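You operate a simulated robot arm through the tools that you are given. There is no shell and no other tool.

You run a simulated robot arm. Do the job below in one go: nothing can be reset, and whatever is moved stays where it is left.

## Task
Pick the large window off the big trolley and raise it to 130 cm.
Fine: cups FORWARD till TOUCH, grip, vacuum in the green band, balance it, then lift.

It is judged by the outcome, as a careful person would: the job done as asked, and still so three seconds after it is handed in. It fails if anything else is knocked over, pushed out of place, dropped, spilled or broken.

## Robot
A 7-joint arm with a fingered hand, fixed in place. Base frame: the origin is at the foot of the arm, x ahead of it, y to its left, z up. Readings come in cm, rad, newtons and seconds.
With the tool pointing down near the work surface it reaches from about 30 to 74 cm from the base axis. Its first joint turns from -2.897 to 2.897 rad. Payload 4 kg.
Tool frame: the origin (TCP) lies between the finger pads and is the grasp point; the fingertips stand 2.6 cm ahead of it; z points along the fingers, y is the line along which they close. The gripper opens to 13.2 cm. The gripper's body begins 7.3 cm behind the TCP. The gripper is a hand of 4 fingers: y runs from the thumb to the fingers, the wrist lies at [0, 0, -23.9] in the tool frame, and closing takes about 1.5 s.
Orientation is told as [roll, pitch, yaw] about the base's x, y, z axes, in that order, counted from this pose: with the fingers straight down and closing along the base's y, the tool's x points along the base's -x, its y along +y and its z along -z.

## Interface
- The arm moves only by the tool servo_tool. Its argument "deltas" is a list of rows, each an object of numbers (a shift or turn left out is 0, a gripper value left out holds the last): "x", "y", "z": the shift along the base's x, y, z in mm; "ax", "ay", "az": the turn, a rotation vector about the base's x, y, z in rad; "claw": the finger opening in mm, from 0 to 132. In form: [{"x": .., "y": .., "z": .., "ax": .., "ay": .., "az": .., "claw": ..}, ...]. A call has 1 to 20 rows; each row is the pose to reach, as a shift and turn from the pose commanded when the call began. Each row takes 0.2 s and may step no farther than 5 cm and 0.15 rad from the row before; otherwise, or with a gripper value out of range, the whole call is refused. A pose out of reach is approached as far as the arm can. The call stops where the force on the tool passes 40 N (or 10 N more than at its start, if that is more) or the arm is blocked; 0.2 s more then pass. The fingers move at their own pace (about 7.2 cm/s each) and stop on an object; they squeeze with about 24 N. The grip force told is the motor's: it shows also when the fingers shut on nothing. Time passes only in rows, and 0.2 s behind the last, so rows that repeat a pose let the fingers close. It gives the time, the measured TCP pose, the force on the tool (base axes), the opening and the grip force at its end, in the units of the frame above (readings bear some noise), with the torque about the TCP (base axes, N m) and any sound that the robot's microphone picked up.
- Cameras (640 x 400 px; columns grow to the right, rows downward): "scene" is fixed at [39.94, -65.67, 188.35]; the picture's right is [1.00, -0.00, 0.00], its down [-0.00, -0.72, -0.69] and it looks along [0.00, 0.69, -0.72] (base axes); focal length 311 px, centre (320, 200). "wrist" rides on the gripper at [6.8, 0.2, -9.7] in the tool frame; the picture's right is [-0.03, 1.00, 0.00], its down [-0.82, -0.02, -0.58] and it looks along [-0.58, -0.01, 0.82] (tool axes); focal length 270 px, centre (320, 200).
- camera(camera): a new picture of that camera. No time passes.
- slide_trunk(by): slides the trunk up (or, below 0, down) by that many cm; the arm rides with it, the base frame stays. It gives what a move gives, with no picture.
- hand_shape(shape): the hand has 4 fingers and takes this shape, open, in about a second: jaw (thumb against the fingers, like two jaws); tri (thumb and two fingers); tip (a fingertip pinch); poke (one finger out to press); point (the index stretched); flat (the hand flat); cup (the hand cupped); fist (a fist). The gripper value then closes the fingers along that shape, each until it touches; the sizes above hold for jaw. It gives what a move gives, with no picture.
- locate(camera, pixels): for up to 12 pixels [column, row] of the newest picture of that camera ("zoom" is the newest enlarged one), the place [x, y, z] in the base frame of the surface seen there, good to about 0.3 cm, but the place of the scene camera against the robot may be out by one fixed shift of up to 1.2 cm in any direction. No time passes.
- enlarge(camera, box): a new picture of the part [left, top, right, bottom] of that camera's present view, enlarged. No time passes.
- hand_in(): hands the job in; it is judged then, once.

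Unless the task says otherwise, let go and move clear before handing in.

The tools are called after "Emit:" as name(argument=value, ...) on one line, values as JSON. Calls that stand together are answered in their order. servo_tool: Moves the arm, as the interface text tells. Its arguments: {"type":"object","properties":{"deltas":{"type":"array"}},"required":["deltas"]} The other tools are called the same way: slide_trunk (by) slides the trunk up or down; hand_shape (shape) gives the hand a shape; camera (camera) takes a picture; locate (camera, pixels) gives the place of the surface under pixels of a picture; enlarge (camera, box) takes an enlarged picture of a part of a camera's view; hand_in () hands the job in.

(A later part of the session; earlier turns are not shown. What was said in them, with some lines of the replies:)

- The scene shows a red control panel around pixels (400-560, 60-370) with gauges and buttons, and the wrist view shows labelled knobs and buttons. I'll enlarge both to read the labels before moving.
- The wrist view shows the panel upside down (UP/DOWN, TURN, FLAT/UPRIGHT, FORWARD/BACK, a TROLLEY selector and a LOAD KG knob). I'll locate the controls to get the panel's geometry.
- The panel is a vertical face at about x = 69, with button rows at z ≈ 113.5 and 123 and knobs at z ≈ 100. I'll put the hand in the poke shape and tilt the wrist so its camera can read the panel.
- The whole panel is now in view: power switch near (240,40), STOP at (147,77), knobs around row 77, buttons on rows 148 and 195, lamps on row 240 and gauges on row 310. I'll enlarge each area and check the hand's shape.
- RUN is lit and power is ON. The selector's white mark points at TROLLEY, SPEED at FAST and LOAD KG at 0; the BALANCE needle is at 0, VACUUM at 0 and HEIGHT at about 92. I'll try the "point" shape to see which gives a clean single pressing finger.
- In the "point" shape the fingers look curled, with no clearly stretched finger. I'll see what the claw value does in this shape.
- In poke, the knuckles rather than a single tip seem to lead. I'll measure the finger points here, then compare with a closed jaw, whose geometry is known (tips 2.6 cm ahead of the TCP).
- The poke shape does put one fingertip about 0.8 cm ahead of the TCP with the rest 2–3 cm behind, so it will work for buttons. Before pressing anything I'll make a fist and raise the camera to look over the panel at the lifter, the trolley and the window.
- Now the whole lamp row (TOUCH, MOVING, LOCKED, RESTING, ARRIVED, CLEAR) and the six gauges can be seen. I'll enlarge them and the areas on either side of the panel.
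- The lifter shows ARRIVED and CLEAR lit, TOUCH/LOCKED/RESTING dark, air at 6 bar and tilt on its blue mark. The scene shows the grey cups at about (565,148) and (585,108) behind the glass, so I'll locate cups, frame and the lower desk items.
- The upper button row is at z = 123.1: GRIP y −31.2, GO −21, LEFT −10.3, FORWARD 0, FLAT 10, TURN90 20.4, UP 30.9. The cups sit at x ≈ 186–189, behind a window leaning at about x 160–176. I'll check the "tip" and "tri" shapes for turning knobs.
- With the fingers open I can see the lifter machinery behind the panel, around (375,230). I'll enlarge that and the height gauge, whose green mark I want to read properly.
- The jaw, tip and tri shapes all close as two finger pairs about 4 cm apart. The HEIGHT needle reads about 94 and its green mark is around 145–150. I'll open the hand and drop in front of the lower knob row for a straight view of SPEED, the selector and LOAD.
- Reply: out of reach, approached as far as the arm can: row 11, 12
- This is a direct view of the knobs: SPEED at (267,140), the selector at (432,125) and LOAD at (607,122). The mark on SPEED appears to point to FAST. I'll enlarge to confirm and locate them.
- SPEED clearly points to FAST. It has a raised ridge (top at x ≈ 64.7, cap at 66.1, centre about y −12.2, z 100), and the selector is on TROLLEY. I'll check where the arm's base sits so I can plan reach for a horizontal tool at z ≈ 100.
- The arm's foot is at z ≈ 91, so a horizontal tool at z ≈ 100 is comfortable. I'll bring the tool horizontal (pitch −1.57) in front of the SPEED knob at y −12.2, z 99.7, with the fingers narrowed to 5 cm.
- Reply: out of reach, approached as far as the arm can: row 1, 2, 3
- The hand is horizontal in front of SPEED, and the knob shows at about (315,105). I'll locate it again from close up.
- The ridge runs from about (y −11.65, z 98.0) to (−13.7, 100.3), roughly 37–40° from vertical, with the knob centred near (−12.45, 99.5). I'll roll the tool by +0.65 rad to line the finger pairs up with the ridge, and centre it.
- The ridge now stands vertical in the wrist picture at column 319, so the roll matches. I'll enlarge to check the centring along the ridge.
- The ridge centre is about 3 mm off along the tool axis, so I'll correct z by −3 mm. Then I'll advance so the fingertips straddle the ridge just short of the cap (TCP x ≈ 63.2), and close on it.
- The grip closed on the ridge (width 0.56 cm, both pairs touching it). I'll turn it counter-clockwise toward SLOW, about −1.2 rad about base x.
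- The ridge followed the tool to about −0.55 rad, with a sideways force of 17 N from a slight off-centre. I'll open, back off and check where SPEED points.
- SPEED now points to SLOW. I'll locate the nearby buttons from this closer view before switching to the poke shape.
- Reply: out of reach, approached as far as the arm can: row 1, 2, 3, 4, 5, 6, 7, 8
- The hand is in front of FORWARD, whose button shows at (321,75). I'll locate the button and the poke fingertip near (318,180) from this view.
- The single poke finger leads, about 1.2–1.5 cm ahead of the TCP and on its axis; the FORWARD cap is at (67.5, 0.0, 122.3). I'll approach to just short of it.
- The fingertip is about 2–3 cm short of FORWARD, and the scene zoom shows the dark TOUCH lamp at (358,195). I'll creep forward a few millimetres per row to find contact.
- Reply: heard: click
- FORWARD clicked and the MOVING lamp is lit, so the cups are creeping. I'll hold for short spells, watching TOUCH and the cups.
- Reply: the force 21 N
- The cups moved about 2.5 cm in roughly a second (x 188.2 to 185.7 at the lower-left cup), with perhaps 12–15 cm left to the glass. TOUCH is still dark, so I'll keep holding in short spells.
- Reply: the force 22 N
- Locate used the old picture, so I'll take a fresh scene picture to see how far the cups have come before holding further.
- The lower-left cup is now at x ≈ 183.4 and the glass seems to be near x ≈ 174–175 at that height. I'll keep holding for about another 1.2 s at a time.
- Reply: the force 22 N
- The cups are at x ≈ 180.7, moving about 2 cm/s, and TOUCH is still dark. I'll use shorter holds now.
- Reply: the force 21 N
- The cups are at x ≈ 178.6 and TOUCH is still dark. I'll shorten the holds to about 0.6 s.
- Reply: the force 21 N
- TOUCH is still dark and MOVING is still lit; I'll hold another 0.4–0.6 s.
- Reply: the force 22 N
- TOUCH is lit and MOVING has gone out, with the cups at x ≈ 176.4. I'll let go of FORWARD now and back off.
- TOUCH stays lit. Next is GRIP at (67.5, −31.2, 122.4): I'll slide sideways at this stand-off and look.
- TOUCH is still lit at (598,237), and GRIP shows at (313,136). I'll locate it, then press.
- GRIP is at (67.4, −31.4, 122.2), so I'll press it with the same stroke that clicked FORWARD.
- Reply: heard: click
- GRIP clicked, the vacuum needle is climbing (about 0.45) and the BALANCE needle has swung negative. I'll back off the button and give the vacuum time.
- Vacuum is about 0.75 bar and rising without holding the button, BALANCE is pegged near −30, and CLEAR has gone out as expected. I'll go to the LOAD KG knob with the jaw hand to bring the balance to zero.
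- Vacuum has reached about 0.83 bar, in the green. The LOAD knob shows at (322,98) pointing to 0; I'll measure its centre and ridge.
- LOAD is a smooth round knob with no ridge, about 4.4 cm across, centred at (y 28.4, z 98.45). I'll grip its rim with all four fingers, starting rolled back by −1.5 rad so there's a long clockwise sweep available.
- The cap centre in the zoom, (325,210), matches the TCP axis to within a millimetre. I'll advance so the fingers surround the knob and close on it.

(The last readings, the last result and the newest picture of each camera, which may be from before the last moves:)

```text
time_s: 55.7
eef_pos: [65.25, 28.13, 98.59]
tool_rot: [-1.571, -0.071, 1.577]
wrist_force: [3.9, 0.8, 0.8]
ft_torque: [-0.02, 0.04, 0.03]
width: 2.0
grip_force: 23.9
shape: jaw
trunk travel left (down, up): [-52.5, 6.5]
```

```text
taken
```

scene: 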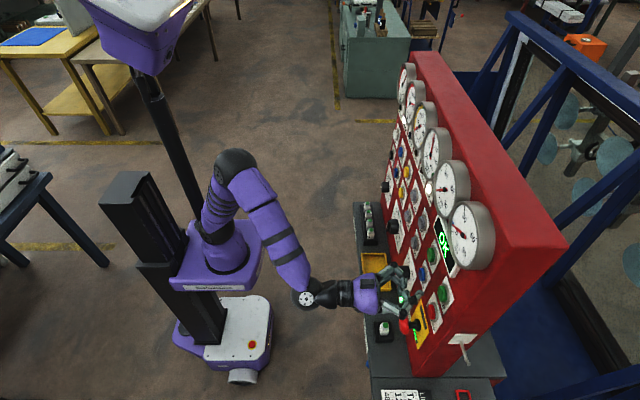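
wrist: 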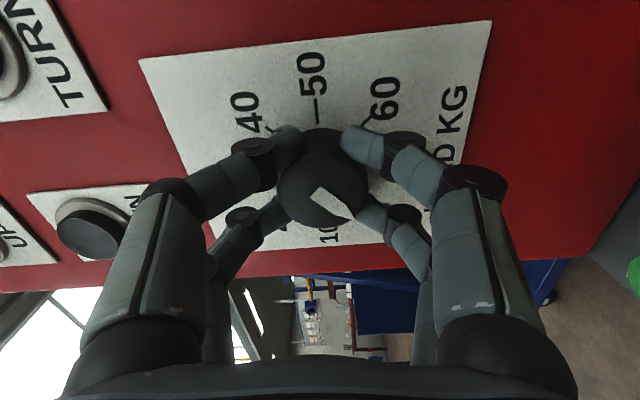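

All four fingers are on the knob (width 2.0, grip 24 N). I'll turn it clockwise by about 0.8 rad (roughly 10 kg) first and check that the mark follows.

Emit:
servo_tool(deltas=[{"ax": 0.1}, {"ax": 0.2}, {"ax": 0.3}, {"ax": 0.4}, {"ax": 0.5}, {"ax": 0.6}, {"ax": 0.7}, {"ax": 0.8}, {"ax": 0.8}])

Emit:
camera(camera="wrist")

Emit:
enlarge(camera="scene", box=[400, 90, 460, 140])

```text
time_s: 57.7
eef_pos: [65.29, 28.19, 98.41]
tool_rot: [-1.573, -0.871, 1.574]
wrist_force: [1.7, 0.6, -8.8]
ft_torque: [0.02, 0.24, 0.03]
width: 2.0
grip_force: 23.6
shape: jaw
trunk travel left (down, up): [-52.5, 6.5]
```

```text
taken
```

wrist: 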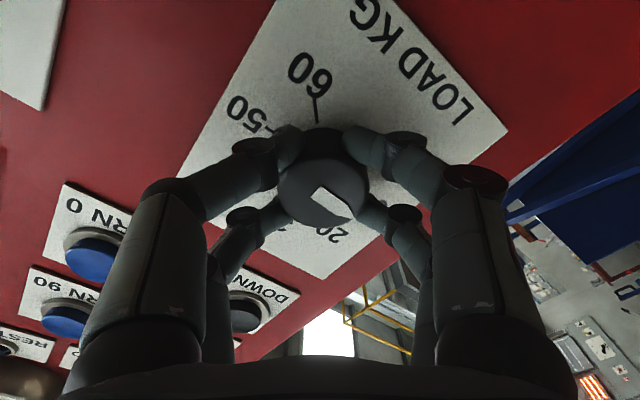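

```text
8.00 times, centred on (430, 115) of scene
```

zoom: 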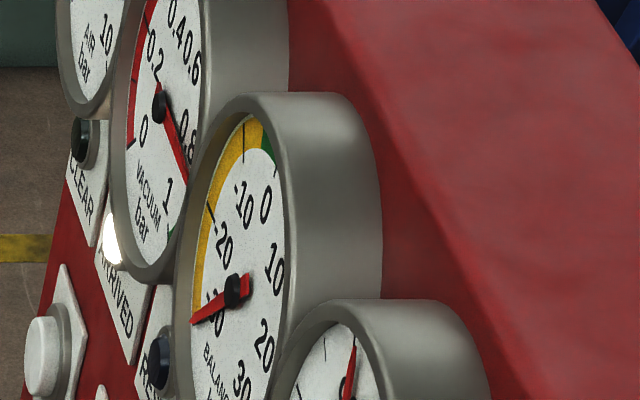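

The mark stayed fixed relative to the fingers, so the knob is following (about 10 kg now), and BALANCE is still pegged. I'll continue by another 0.8 rad.

Emit:
servo_tool(deltas=[{"ax": 0.1}, {"ax": 0.2}, {"ax": 0.3}, {"ax": 0.4}, {"ax": 0.5}, {"ax": 0.6}, {"ax": 0.7}, {"ax": 0.8}, {"ax": 0.8}])

Emit:
camera(camera="wrist")

Emit:
enlarge(camera="scene", box=[400, 90, 460, 140])

```text
time_s: 59.7
eef_pos: [65.26, 28.36, 98.3]
tool_rot: [1.553, -1.471, -1.551]
wrist_force: [-1.9, 7.1, -23.4]
ft_torque: [-0.04, 0.54, 0.24]
width: 1.97
grip_force: 23.8
shape: jaw
trunk travel left (down, up): [-52.5, 6.5]
```

```text
taken
```

wrist: 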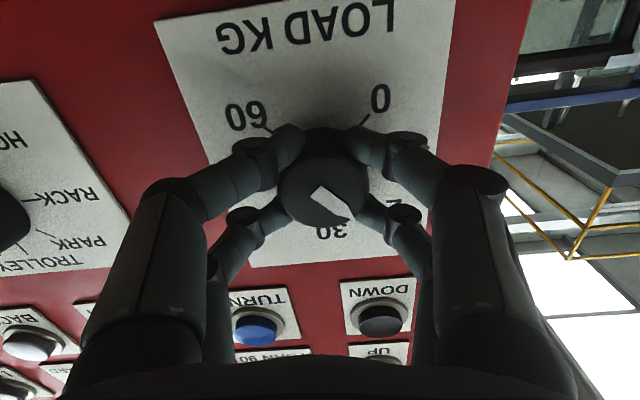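

```text
8.00 times, centred on (430, 115) of scene
```

zoom: 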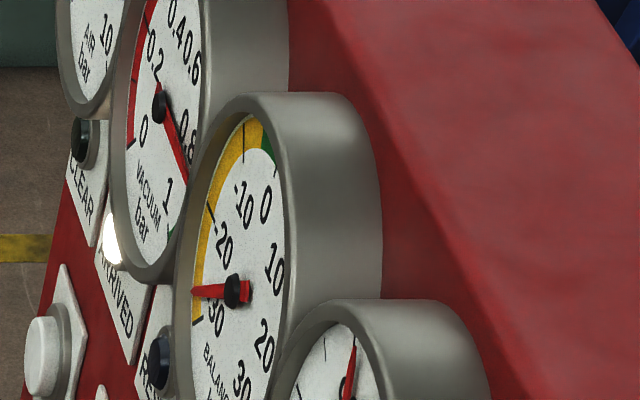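

BALANCE has come off its stop to about −28 with LOAD near 20, so the window weighs about 48 kg, which matches the 48 kg card. The off-centre side force is growing, so I'll release, back off, roll back and regrip for the remaining 28 kg.

Emit:
servo_tool(deltas=[{"claw": 55}, {"claw": 55}, {"claw": 55}, {"x": -30, "claw": 55}, {"x": -60, "claw": 55}, {"x": -92, "claw": 55}, {"x": -92, "ax": -0.14}, {"x": -92, "ax": -0.28}, {"x": -92, "ax": -0.42}, {"x": -92, "ax": -0.56}, {"x": -92, "ax": -0.7}, {"x": -92, "ax": -0.84}, {"x": -92, "ax": -0.98}, {"x": -92, "ax": -1.12}, {"x": -92, "ax": -1.26}, {"x": -92, "ax": -1.4}, {"x": -92, "ax": -1.4}])

Emit:
camera(camera="wrist")

Emit:
enlarge(camera="wrist", box=[240, 70, 400, 170])

Emit:
enlarge(camera="scene", box=[400, 90, 460, 140])

```text
time_s: 63.3
eef_pos: [55.96, 28.17, 98.53]
tool_rot: [-1.572, -0.269, 1.578]
wrist_force: [-0.2, -0.4, -0.1]
ft_torque: [-0.01, -0.01, -0.02]
width: 5.5
grip_force: 0.0
shape: jaw
trunk travel left (down, up): [-52.5, 6.5]
```

```text
taken
```

wrist: 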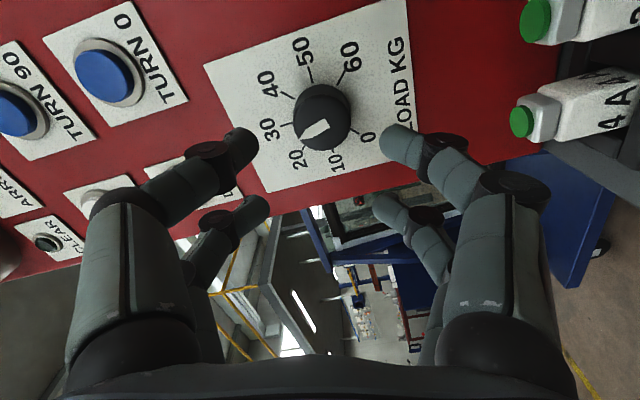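

```text
4.00 times, centred on (320, 120) of wrist
```

zoom: 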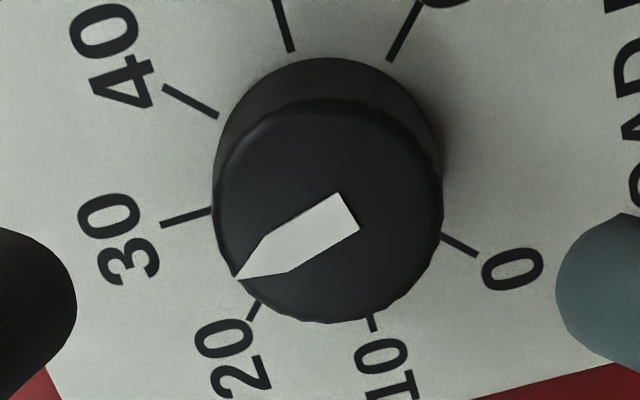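

```text
8.00 times, centred on (430, 115) of scene
```

zoom: 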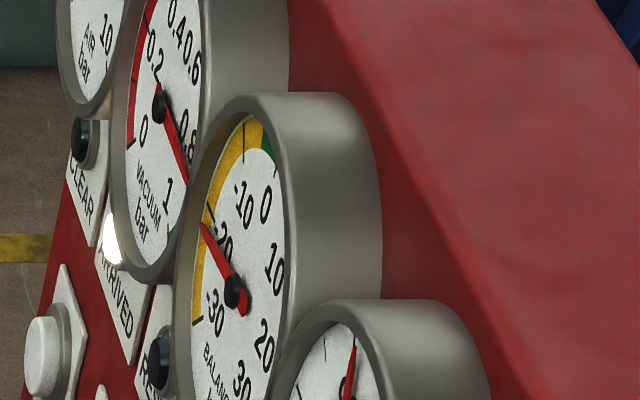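

The LOAD mark is now between 20 and 30 and BALANCE is near −21, so about 21 kg more (≈1.65 rad) is needed. I'll recentre by y +2 mm, z −1 mm, regrip and turn 1.0 rad before checking.

Emit:
servo_tool(deltas=[{"x": 35, "y": 2, "z": -1}, {"x": 60, "y": 2, "z": -1}, {"x": 75, "y": 2, "z": -1}, {"x": 85, "y": 2, "z": -1}, {"x": 92, "y": 2, "z": -1}, {"x": 92, "y": 2, "z": -1, "claw": 0}, {"x": 92, "y": 2, "z": -1}, {"x": 92, "y": 2, "z": -1}, {"x": 92, "y": 2, "z": -1}, {"x": 92, "y": 2, "z": -1, "ax": 0.1}, {"x": 92, "y": 2, "z": -1, "ax": 0.2}, {"x": 92, "y": 2, "z": -1, "ax": 0.3}, {"x": 92, "y": 2, "z": -1, "ax": 0.4}, {"x": 92, "y": 2, "z": -1, "ax": 0.5}, {"x": 92, "y": 2, "z": -1, "ax": 0.6}, {"x": 92, "y": 2, "z": -1, "ax": 0.7}, {"x": 92, "y": 2, "z": -1, "ax": 0.8}, {"x": 92, "y": 2, "z": -1, "ax": 0.9}, {"x": 92, "y": 2, "z": -1, "ax": 1.0}, {"x": 92, "y": 2, "z": -1, "ax": 1.0}])

Emit:
camera(camera="wrist")

Emit:
enlarge(camera="scene", box=[400, 90, 460, 140])

```text
time_s: 67.5
eef_pos: [65.37, 28.54, 98.41]
tool_rot: [-1.585, -1.272, 1.584]
wrist_force: [4.6, 4.4, -3.9]
ft_torque: [0.03, 0.15, 0.14]
width: 2.22
grip_force: 24.0
shape: jaw
trunk travel left (down, up): [-52.5, 6.5]
```

```text
taken
```

wrist: 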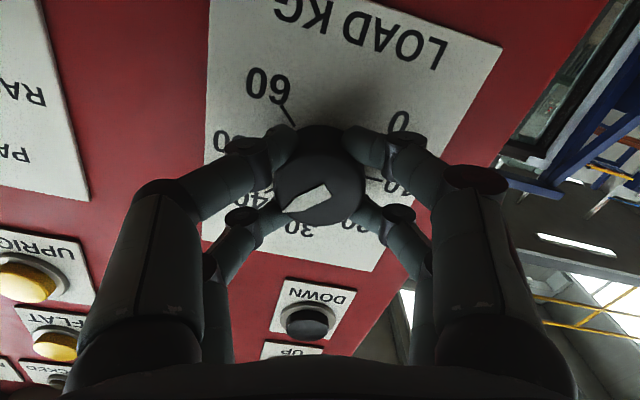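

```text
8.00 times, centred on (430, 115) of scene
```

zoom: 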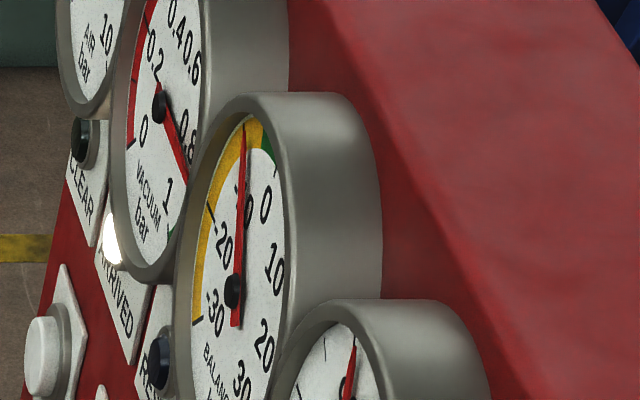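

BALANCE is now about −10, and the side forces are small. I'll turn another 0.6 rad, let it settle and read it again.

Emit:
servo_tool(deltas=[{"ax": 0.0}, {"ax": 0.1}, {"ax": 0.2}, {"ax": 0.3}, {"ax": 0.4}, {"ax": 0.5}, {"ax": 0.6}, {"ax": 0.6}, {"ax": 0.6}, {"ax": 0.6}, {"ax": 0.6}, {"ax": 0.6}])

Emit:
enlarge(camera="scene", box=[400, 90, 460, 140])

Emit:
camera(camera="wrist")

```text
time_s: 70.1
eef_pos: [65.3, 28.4, 98.44]
tool_rot: [1.584, -1.271, -1.583]
wrist_force: [6.6, 11.6, -1.0]
ft_torque: [-0.03, 0.06, 0.35]
width: 2.19
grip_force: 23.5
shape: jaw
trunk travel left (down, up): [-52.5, 6.5]
```

```text
8.00 times, centred on (430, 115) of scene
```

zoom: 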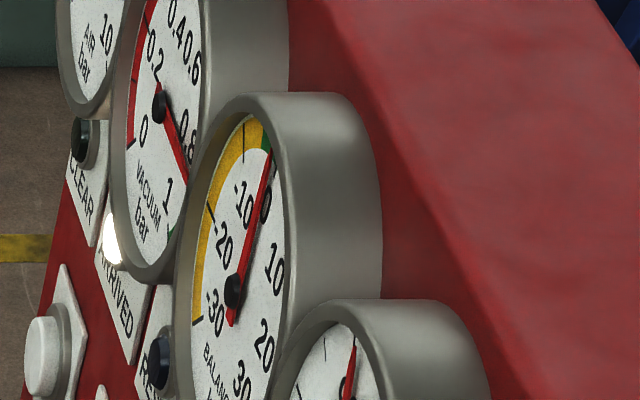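

```text
taken
```

wrist: 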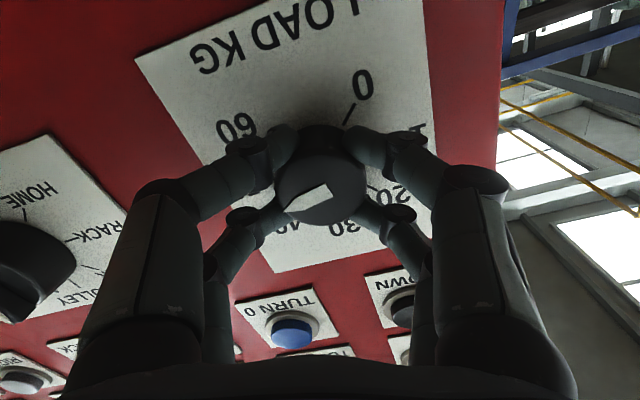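

The BALANCE needle now points essentially where it did at zero at the start (direction (37,−140) against (22,−85)). I'll release the knob, back off and read the gauges from the wrist camera.

Emit:
servo_tool(deltas=[{"claw": 55}, {"claw": 55}, {"claw": 55}, {"x": -30}, {"x": -60}, {"x": -92}, {"x": -100, "z": 30}, {"x": -100, "z": 75}, {"x": -100, "z": 120}, {"x": -100, "z": 165}, {"x": -100, "z": 200}])

Emit:
camera(camera="wrist")

Emit:
enlarge(camera="scene", box=[400, 90, 460, 140])

```text
time_s: 72.5
eef_pos: [55.29, 28.27, 118.45]
tool_rot: [1.581, -1.27, -1.585]
wrist_force: [0.8, 0.0, -0.1]
ft_torque: [0.02, 0.02, 0.01]
width: 5.47
grip_force: 0.1
shape: jaw
trunk travel left (down, up): [-52.5, 6.5]
```

```text
taken
```

wrist: 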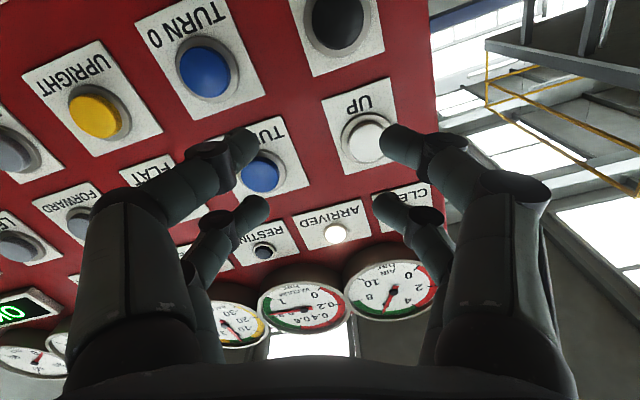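

```text
8.00 times, centred on (430, 115) of scene
```

zoom: 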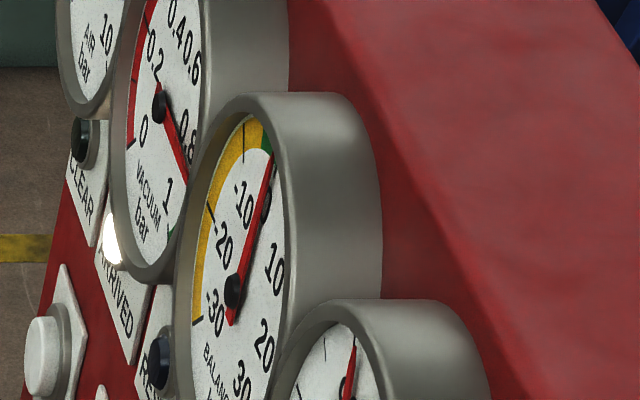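

The readings held after I let go. I'll enlarge the wrist view of the BALANCE (235,325), VACUUM (305,307) and AIR gauges to confirm.

Emit:
enlarge(camera="wrist", box=[200, 240, 450, 360])

Emit:
enlarge(camera="scene", box=[400, 130, 500, 280])

```text
2.56 times, centred on (325, 300) of wrist
```

zoom: 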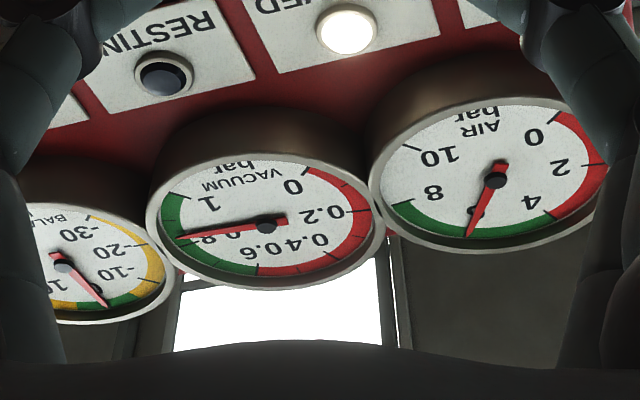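

```text
2.67 times, centred on (450, 205) of scene
```

zoom: 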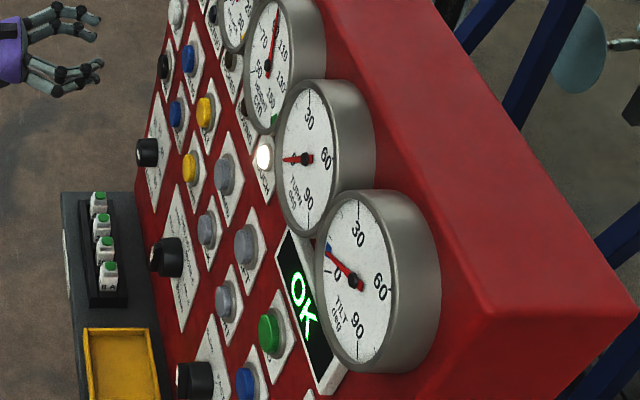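

Vacuum is about 0.82 (green), BALANCE is about 0 (green), air is 6 bar and the display says OK. Next is UP: I'll level the roll, switch to poke and line up with UP at about (67.5, 31, 122.4).

Emit:
servo_tool(deltas=[{"y": 9, "z": 13, "ax": -0.1}, {"y": 18, "z": 26, "ax": -0.2}, {"y": 27, "z": 39, "ax": -0.3}, {"y": 27, "z": 39, "ax": -0.3}])

Emit:
hand_shape(shape="poke")

Emit:
camera(camera="wrist")

Emit:
locate(camera="wrist", pixels=[[321, 90], [321, 80], [321, 100], [320, 175]])

```text
time_s: 73.5
eef_pos: [55.26, 31.04, 122.32]
tool_rot: [-2.888, -1.567, 2.887]
wrist_force: [-0.2, 0.1, -0.8]
ft_torque: [0.0, 0.0, 0.06]
width: 5.45
grip_force: 0.1
shape: jaw
trunk travel left (down, up): [-52.5, 6.5]
```

```text
time_s: 74.4
eef_pos: [55.17, 31.12, 122.35]
tool_rot: [3.096, -1.567, -3.095]
wrist_force: [0.2, -0.5, 0.2]
ft_torque: [-0.04, -0.01, 0.01]
width: 0.0
grip_force: 0.0
shape: poke
trunk travel left (down, up): [-52.5, 6.5]
```

```text
taken
```

wrist: 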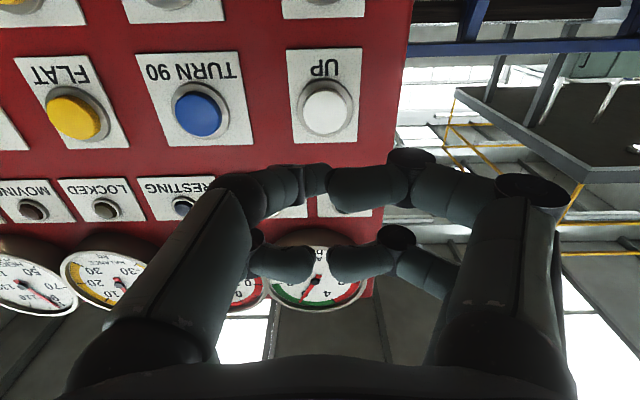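

```text
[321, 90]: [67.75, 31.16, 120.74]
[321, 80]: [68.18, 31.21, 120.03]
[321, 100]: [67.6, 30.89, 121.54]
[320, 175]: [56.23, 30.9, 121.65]
```

UP is centred at about (67.6, 31.2, 122.4), in line with the fingertip. I'll press it and hold briefly, then check that the window rises properly.

Emit:
servo_tool(deltas=[{"x": 45, "y": 1, "z": 0}, {"x": 75, "y": 1}, {"x": 90, "y": 1}, {"x": 97, "y": 1}, {"x": 101, "y": 1}, {"x": 104, "y": 1}, {"x": 104, "y": 1}])

Emit:
camera(camera="scene")

Emit:
enlarge(camera="scene", box=[400, 110, 480, 190])

Emit:
enlarge(camera="scene", box=[500, 0, 640, 230])

```text
time_s: 76.0
eef_pos: [65.34, 31.25, 122.38]
tool_rot: [3.112, -1.565, -3.113]
wrist_force: [-26.6, -5.1, -7.2]
ft_torque: [-0.01, 0.25, -0.15]
width: 0.02
grip_force: 0.1
shape: poke
trunk travel left (down, up): [-52.5, 6.5]
heard: click
```

```text
taken
```

scene: 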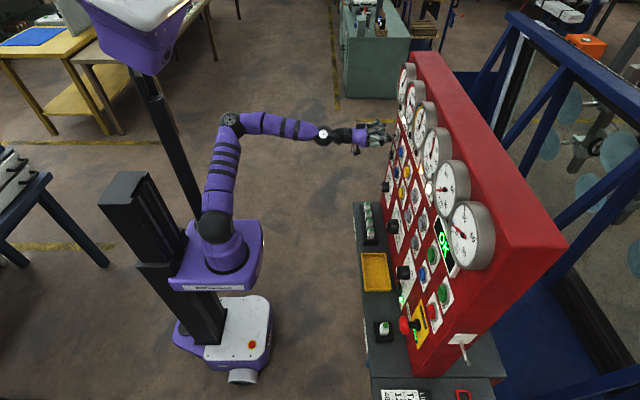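

```text
5.00 times, centred on (440, 150) of scene
```

zoom: 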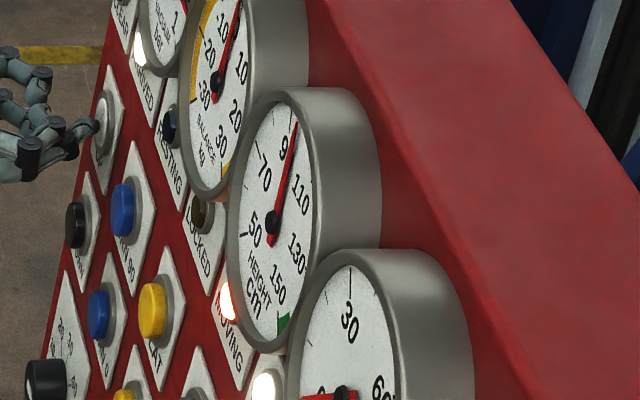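

```text
1.74 times, centred on (570, 115) of scene
```

zoom: 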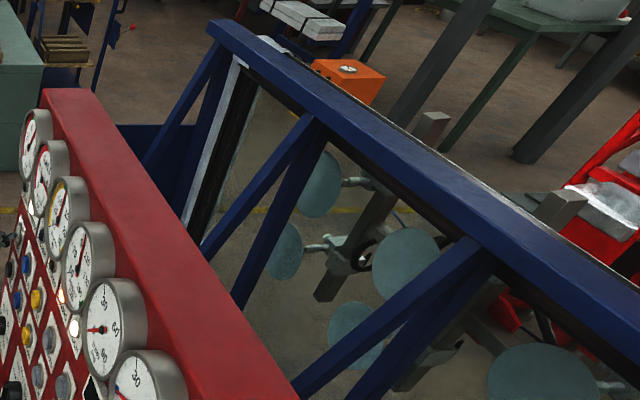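

MOVING is lit and the HEIGHT needle is starting to rise from 94, with the window lifting cleanly. I'll keep holding and track the height.

Emit:
servo_tool(deltas=[{"x": -1}, {"x": -1}, {"x": -1}, {"x": -1}, {"x": -1}, {"x": -1}, {"x": -1}, {"x": -1}])

Emit:
camera(camera="scene")

Emit:
enlarge(camera="scene", box=[400, 110, 480, 190])

Emit:
enlarge(camera="scene", box=[500, 0, 640, 230])

```text
time_s: 77.8
eef_pos: [65.36, 31.24, 122.5]
tool_rot: [3.03, -1.564, -3.028]
wrist_force: [-17.7, -1.2, 1.7]
ft_torque: [0.01, -0.02, -0.02]
width: 0.0
grip_force: 0.0
shape: poke
trunk travel left (down, up): [-52.5, 6.5]
```

```text
taken
```

scene: 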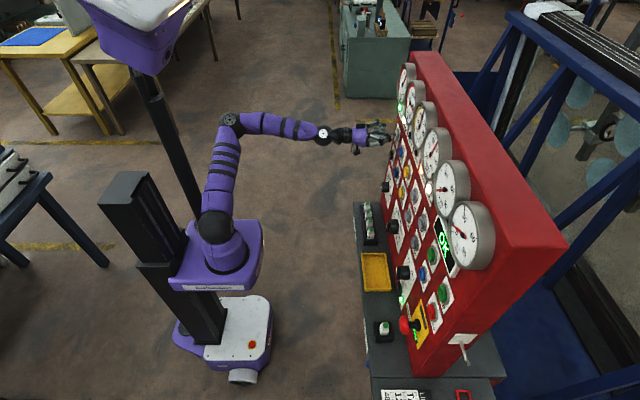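

```text
5.00 times, centred on (440, 150) of scene
```

zoom: 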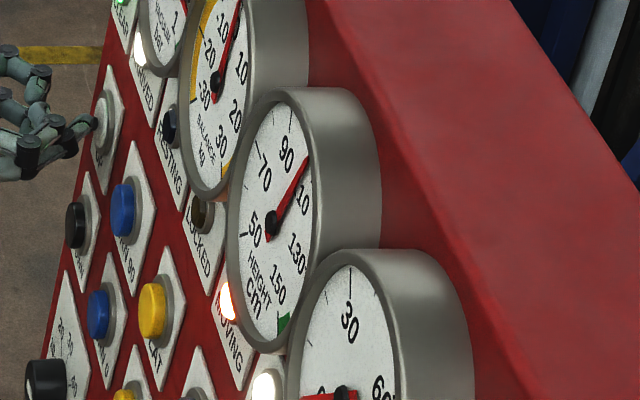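

```text
1.74 times, centred on (570, 115) of scene
```

zoom: 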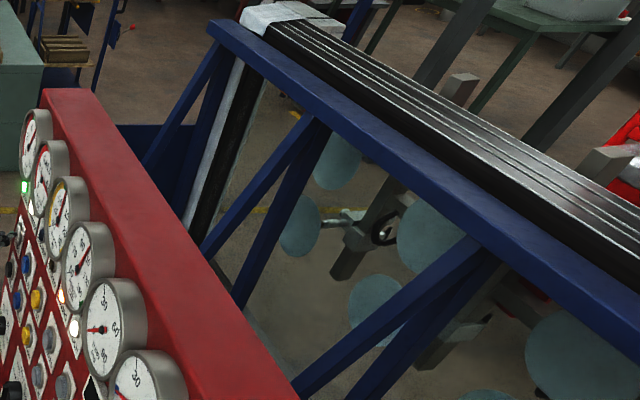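

The window has risen to about 108 cm at roughly 6 cm/s, and CLEAR has lit again. I'll hold for another 1.4 s and recheck, stopping short of 130.

Emit:
servo_tool(deltas=[{"x": 0}, {"x": 0}, {"x": 0}, {"x": 0}, {"x": 0}, {"x": 0}])

Emit:
enlarge(camera="scene", box=[420, 125, 460, 185])

Emit:
enlarge(camera="scene", box=[400, 60, 640, 260])

```text
time_s: 79.2
eef_pos: [65.31, 31.09, 122.43]
tool_rot: [3.071, -1.564, -3.071]
wrist_force: [-17.1, -0.8, 2.9]
ft_torque: [-0.01, -0.12, 0.04]
width: 0.0
grip_force: 0.1
shape: poke
trunk travel left (down, up): [-52.5, 6.5]
```

```text
6.67 times, centred on (440, 155) of scene
```

zoom: 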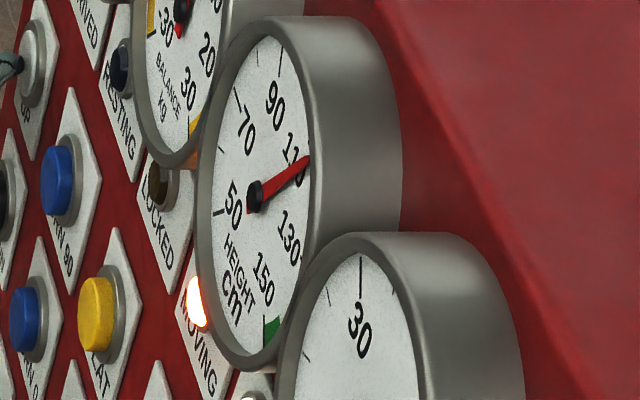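

```text
2.00 times, centred on (520, 160) of scene
```

zoom: 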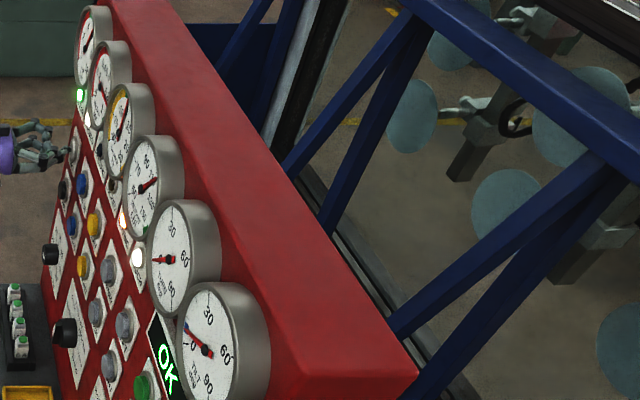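

From the dial geometry the needle works out at about 113.8 cm, rising at roughly 5 cm/s. I'll hold another 2.2 s to reach about 125, then trim.

Emit:
servo_tool(deltas=[{"x": 0}, {"x": 0}, {"x": 0}, {"x": 0}, {"x": 0}, {"x": 0}, {"x": 0}, {"x": 0}, {"x": 0}])

Emit:
enlarge(camera="scene", box=[420, 125, 460, 185])

```text
time_s: 81.2
eef_pos: [65.32, 31.01, 122.49]
tool_rot: [3.068, -1.563, -3.068]
wrist_force: [-18.1, -0.4, 5.6]
ft_torque: [0.01, -0.14, 0.01]
width: 0.0
grip_force: 0.2
shape: poke
trunk travel left (down, up): [-52.5, 6.5]
```

```text
6.67 times, centred on (440, 155) of scene
```

zoom: 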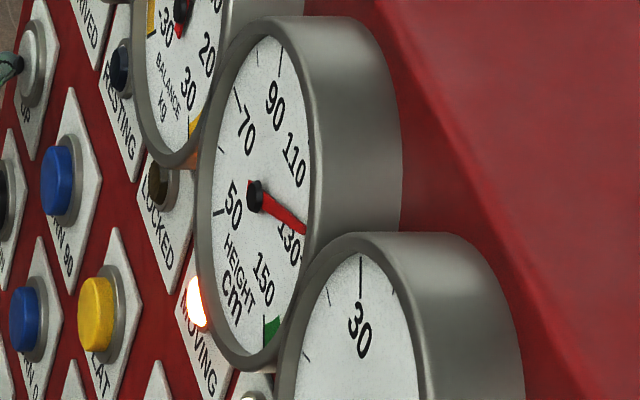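

The needle works out at about 124.3 cm, so I'll release UP now and read the gauge accurately before trimming.

Emit:
servo_tool(deltas=[{"x": -20}, {"x": -30}])

Emit:
enlarge(camera="scene", box=[420, 125, 460, 185])

Emit:
camera(camera="wrist")

Emit:
camera(camera="scene")

```text
time_s: 81.8
eef_pos: [62.48, 31.19, 122.37]
tool_rot: [3.073, -1.567, -3.07]
wrist_force: [0.6, 0.6, 1.0]
ft_torque: [-0.03, -0.01, -0.03]
width: 0.0
grip_force: 0.0
shape: poke
trunk travel left (down, up): [-52.5, 6.5]
```

```text
6.67 times, centred on (440, 155) of scene
```

zoom: 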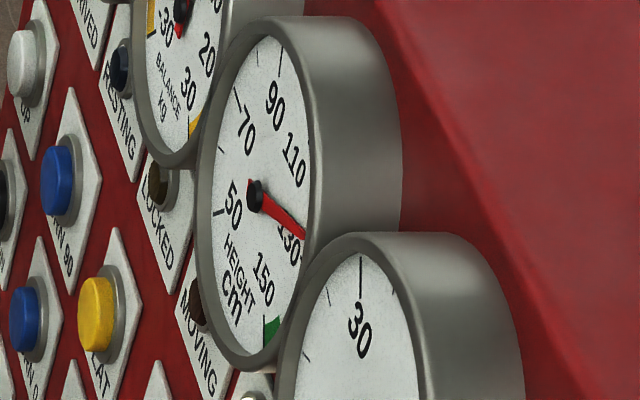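

```text
taken
```

wrist: 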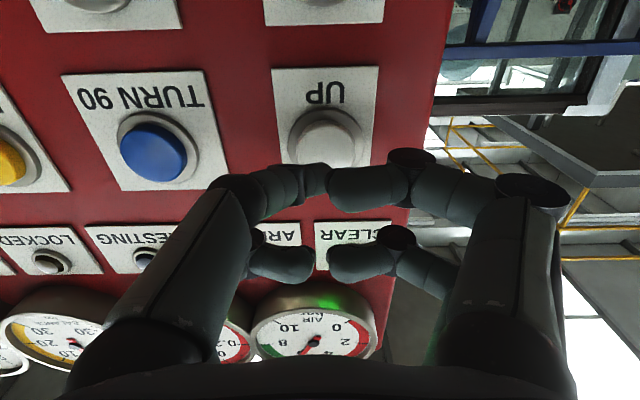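

```text
taken
```

scene: 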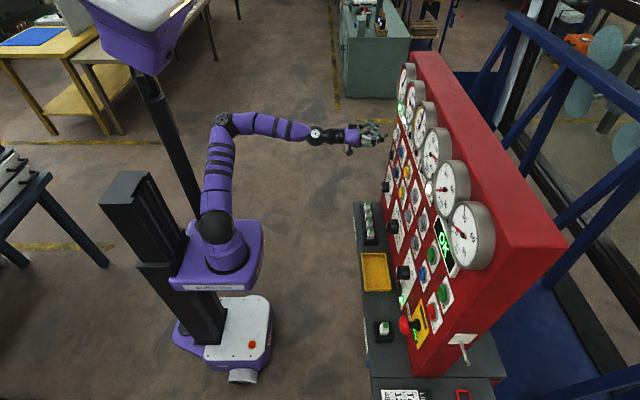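

MOVING is off and the needle works out at about 125 cm. I'll back off a little to where the wrist camera can see the HEIGHT dial face for a second reading.

Emit:
servo_tool(deltas=[{"x": -30, "y": -25}, {"x": -60, "y": -50}, {"x": -72, "y": -70}, {"x": -72, "y": -70}])

Emit:
camera(camera="wrist")

Emit:
enlarge(camera="wrist", box=[20, 220, 180, 320])

```text
time_s: 82.8
eef_pos: [55.36, 24.18, 122.36]
tool_rot: [2.984, -1.567, -2.984]
wrist_force: [0.5, -0.2, 0.1]
ft_torque: [0.02, 0.02, 0.02]
width: 0.0
grip_force: 0.1
shape: poke
trunk travel left (down, up): [-52.5, 6.5]
```

```text
taken
```

wrist: 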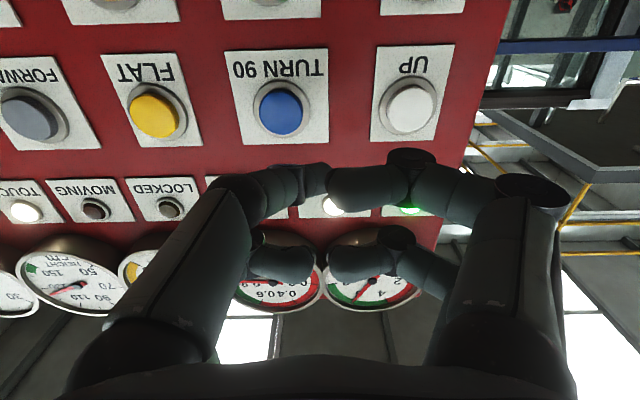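

```text
4.00 times, centred on (100, 270) of wrist
```

zoom: 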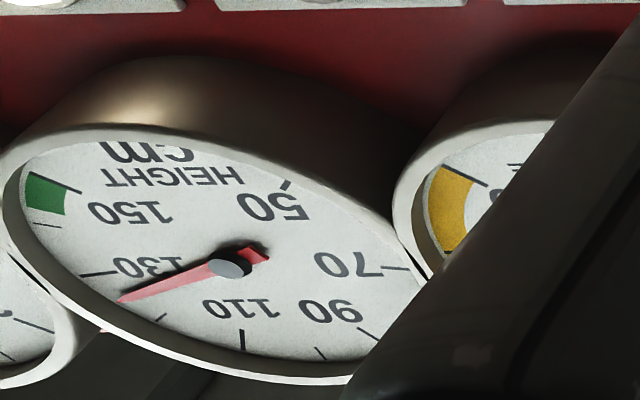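

The needle lies midway between 120 and 130, confirming about 125 cm. Another 5 cm is needed, so I'll tap UP briefly (about half a second) and recheck.

Emit:
servo_tool(deltas=[{"x": 20, "y": 35}, {"x": 50, "y": 70}, {"x": 85, "y": 70}, {"x": 94, "y": 70}, {"x": 100, "y": 70}, {"x": 103, "y": 70}, {"x": 85, "y": 70}, {"x": 70, "y": 70}, {"x": 70, "y": 70}])

Emit:
enlarge(camera="scene", box=[420, 125, 460, 185])

```text
time_s: 84.8
eef_pos: [62.36, 31.26, 122.27]
tool_rot: [3.094, -1.565, -3.094]
wrist_force: [0.1, -0.3, -0.1]
ft_torque: [-0.04, 0.01, 0.01]
width: 0.0
grip_force: 0.0
shape: poke
trunk travel left (down, up): [-52.5, 6.5]
heard: click
```

```text
6.67 times, centred on (440, 155) of scene
```

zoom: 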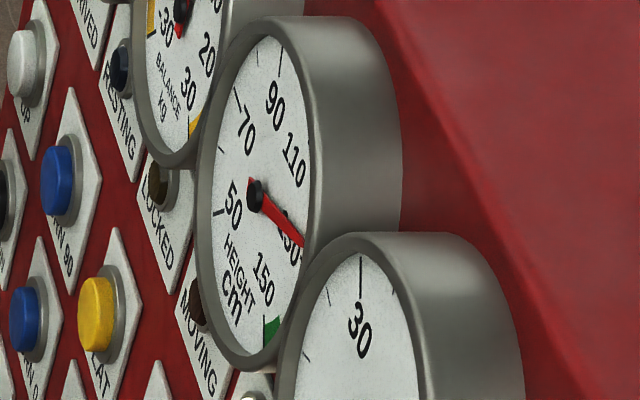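

One tap gave about +1.4 cm (now ≈126.3). I'll tap again with two extra hold rows for about +3.5 cm.

Emit:
servo_tool(deltas=[{"x": 15}, {"x": 24}, {"x": 30}, {"x": 33}, {"x": 33}, {"x": 33}, {"x": 15}, {"x": 0}, {"x": 0}])

Emit:
enlarge(camera="scene", box=[420, 125, 460, 185])

Emit:
servo_tool(deltas=[{"x": -30, "y": -25}, {"x": -60, "y": -50}, {"x": -72, "y": -70}, {"x": -72, "y": -70}])

Emit:
camera(camera="wrist")

Emit:
enlarge(camera="wrist", box=[20, 220, 180, 320])

```text
time_s: 86.8
eef_pos: [62.21, 31.34, 122.45]
tool_rot: [3.106, -1.565, -3.107]
wrist_force: [-0.4, 0.5, 0.4]
ft_torque: [0.01, 0.02, 0.02]
width: 0.01
grip_force: 0.1
shape: poke
trunk travel left (down, up): [-52.5, 6.5]
heard: click
```

```text
6.67 times, centred on (440, 155) of scene
```

zoom: 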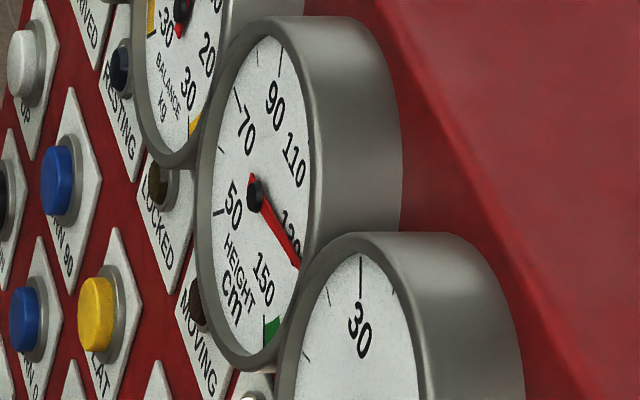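

```text
time_s: 87.8
eef_pos: [54.97, 24.08, 122.39]
tool_rot: [3.062, -1.566, -3.062]
wrist_force: [-0.4, 0.1, -0.3]
ft_torque: [-0.02, -0.01, 0.04]
width: 0.0
grip_force: 0.1
shape: poke
trunk travel left (down, up): [-52.5, 6.5]
```

```text
taken
```

wrist: 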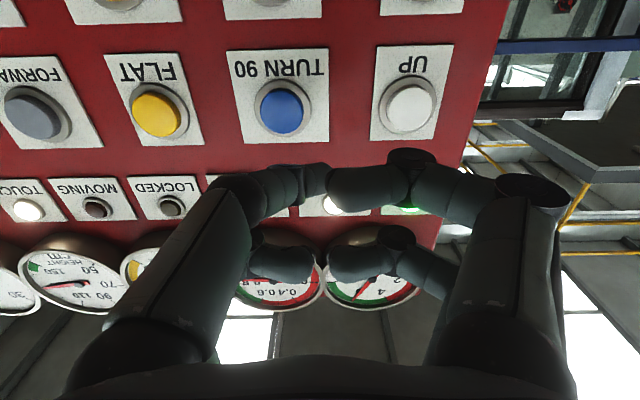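

```text
4.00 times, centred on (100, 270) of wrist
```

zoom: 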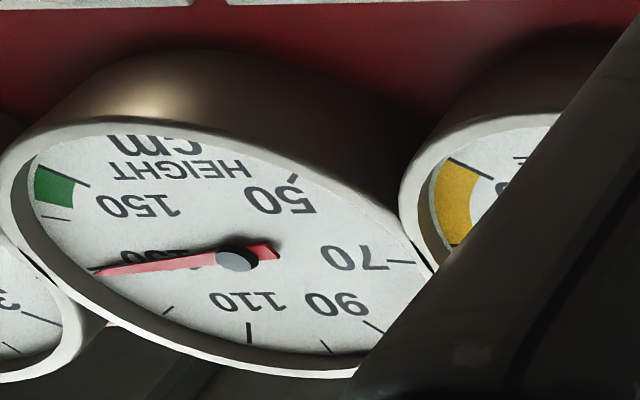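

The needle now covers the 130 tick (both readings give about 129.6 cm) and MOVING is off. I'll check vacuum, balance, the display and the window itself, and move the hand clear.

Emit:
servo_tool(deltas=[{"x": -15, "y": -20}, {"x": -30, "y": -45}, {"x": -40, "y": -70}, {"x": -45, "y": -95}, {"x": -45, "y": -120}])

Emit:
camera(camera="scene")

Emit:
enlarge(camera="scene", box=[395, 60, 465, 190])

Emit:
enlarge(camera="scene", box=[400, 90, 460, 140])

Emit:
enlarge(camera="scene", box=[440, 0, 640, 260])

```text
time_s: 89.0
eef_pos: [50.63, 12.43, 122.32]
tool_rot: [2.245, -1.566, -2.237]
wrist_force: [0.5, -0.9, 0.1]
ft_torque: [-0.03, -0.02, -0.03]
width: 0.0
grip_force: 0.0
shape: poke
trunk travel left (down, up): [-52.5, 6.5]
```

```text
taken
```

scene: 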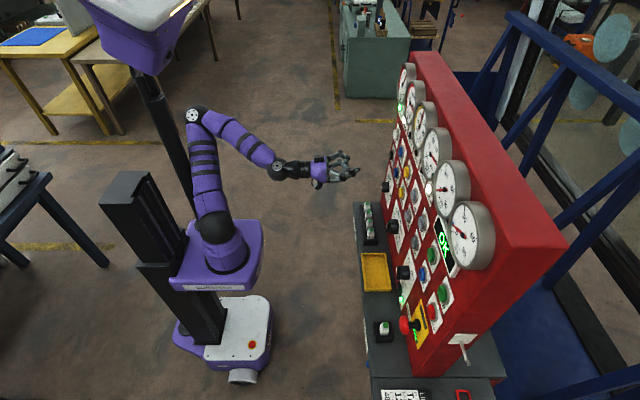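

```text
3.08 times, centred on (430, 125) of scene
```

zoom: 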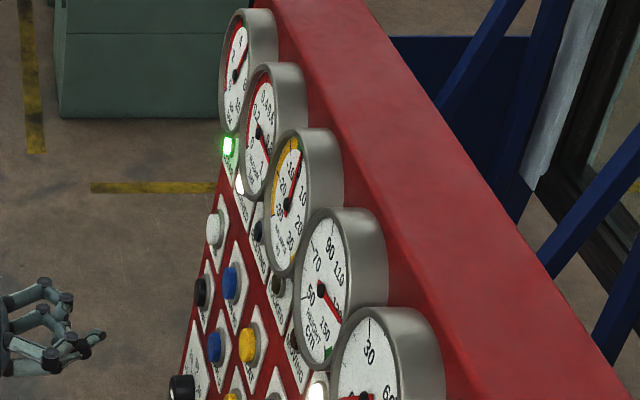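

```text
8.00 times, centred on (430, 115) of scene
```

zoom: 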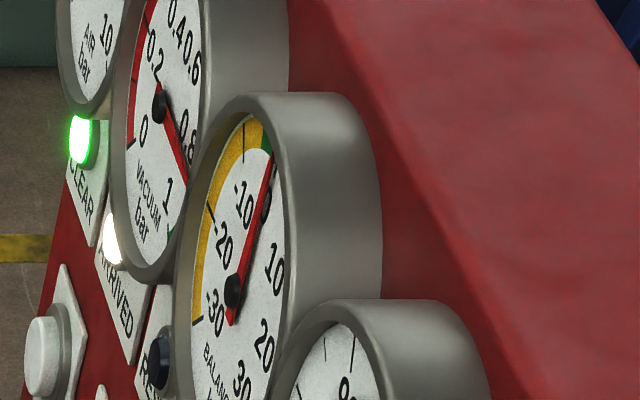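

```text
1.54 times, centred on (540, 130) of scene
```

zoom: 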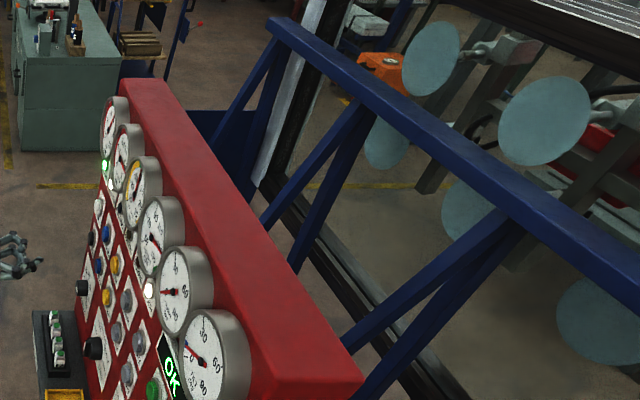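

The window hangs on its cups clear of the trolley; vacuum (~0.83) and balance are in the green and the display reads OK. I'll wait a few seconds to confirm nothing drifts before handing in.

Emit:
servo_tool(deltas=[{"x": 0}, {"x": 0}, {"x": 0}, {"x": 0}, {"x": 0}, {"x": 0}, {"x": 0}, {"x": 0}, {"x": 0}, {"x": 0}, {"x": 0}, {"x": 0}, {"x": 0}, {"x": 0}, {"x": 0}])

Emit:
enlarge(camera="scene", box=[420, 125, 460, 185])

Emit:
enlarge(camera="scene", box=[400, 90, 460, 140])

Emit:
enlarge(camera="scene", box=[420, 180, 500, 280])

```text
time_s: 92.2
eef_pos: [50.6, 12.17, 122.35]
tool_rot: [3.09, -1.565, -3.09]
wrist_force: [-0.5, -0.6, 0.0]
ft_torque: [-0.01, 0.0, 0.02]
width: 0.0
grip_force: 0.1
shape: poke
trunk travel left (down, up): [-52.5, 6.5]
```

```text
6.67 times, centred on (440, 155) of scene
```

zoom: 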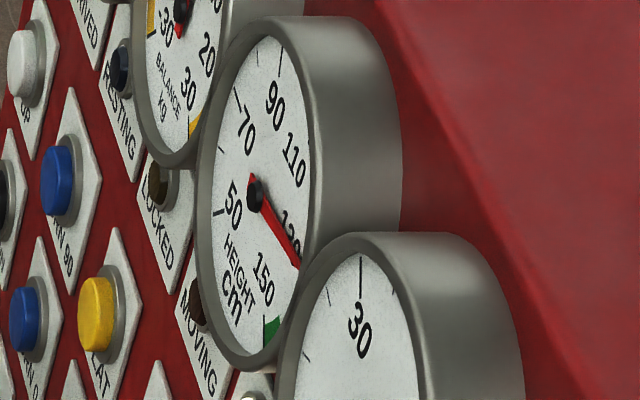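

```text
8.00 times, centred on (430, 115) of scene
```

zoom: 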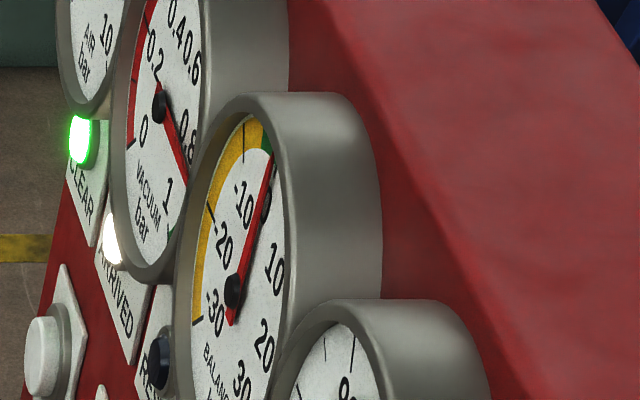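

```text
4.00 times, centred on (460, 230) of scene
```

zoom: 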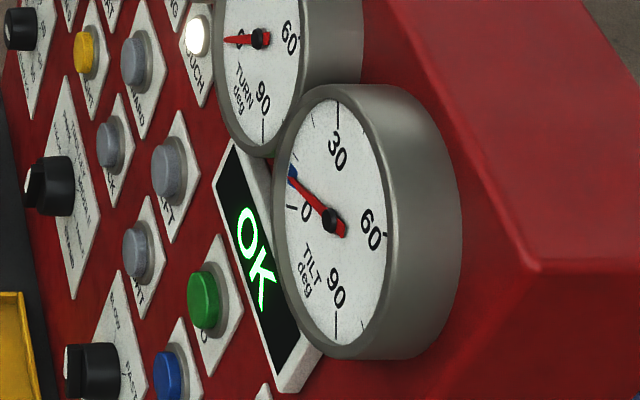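

After three seconds nothing has moved: height is at the 130 tick, vacuum and balance are in the green, TOUCH and CLEAR are lit and the display says OK. The hand is clear of the panel, so I'm handing in.

Emit:
hand_in()

```text
The job is handed in.
```

The large window is off the big trolley and hanging on the cups at about 130 cm; the height gauge works out at roughly 129.6 cm. I waited three seconds before handing in and nothing drifted.

- **Approach:** I turned SPEED from FAST to SLOW, then held FORWARD until the TOUCH lamp lit.
- **Grip:** The vacuum settled at about 0.83 bar, inside the green band, before lifting.
- **Balance:** I turned the LOAD KG knob up from 0 until the balance needle sat at about zero. The window weighs roughly 48 kg.
- **Lift:** I held UP to about 125 cm, then used two short presses to bring it to 130.

At hand-in the display read OK, the CLEAR lamp was lit and balance was still in the green. The hand was clear of the panel. I saw nothing else knocked or moved. SPEED is still on SLOW.
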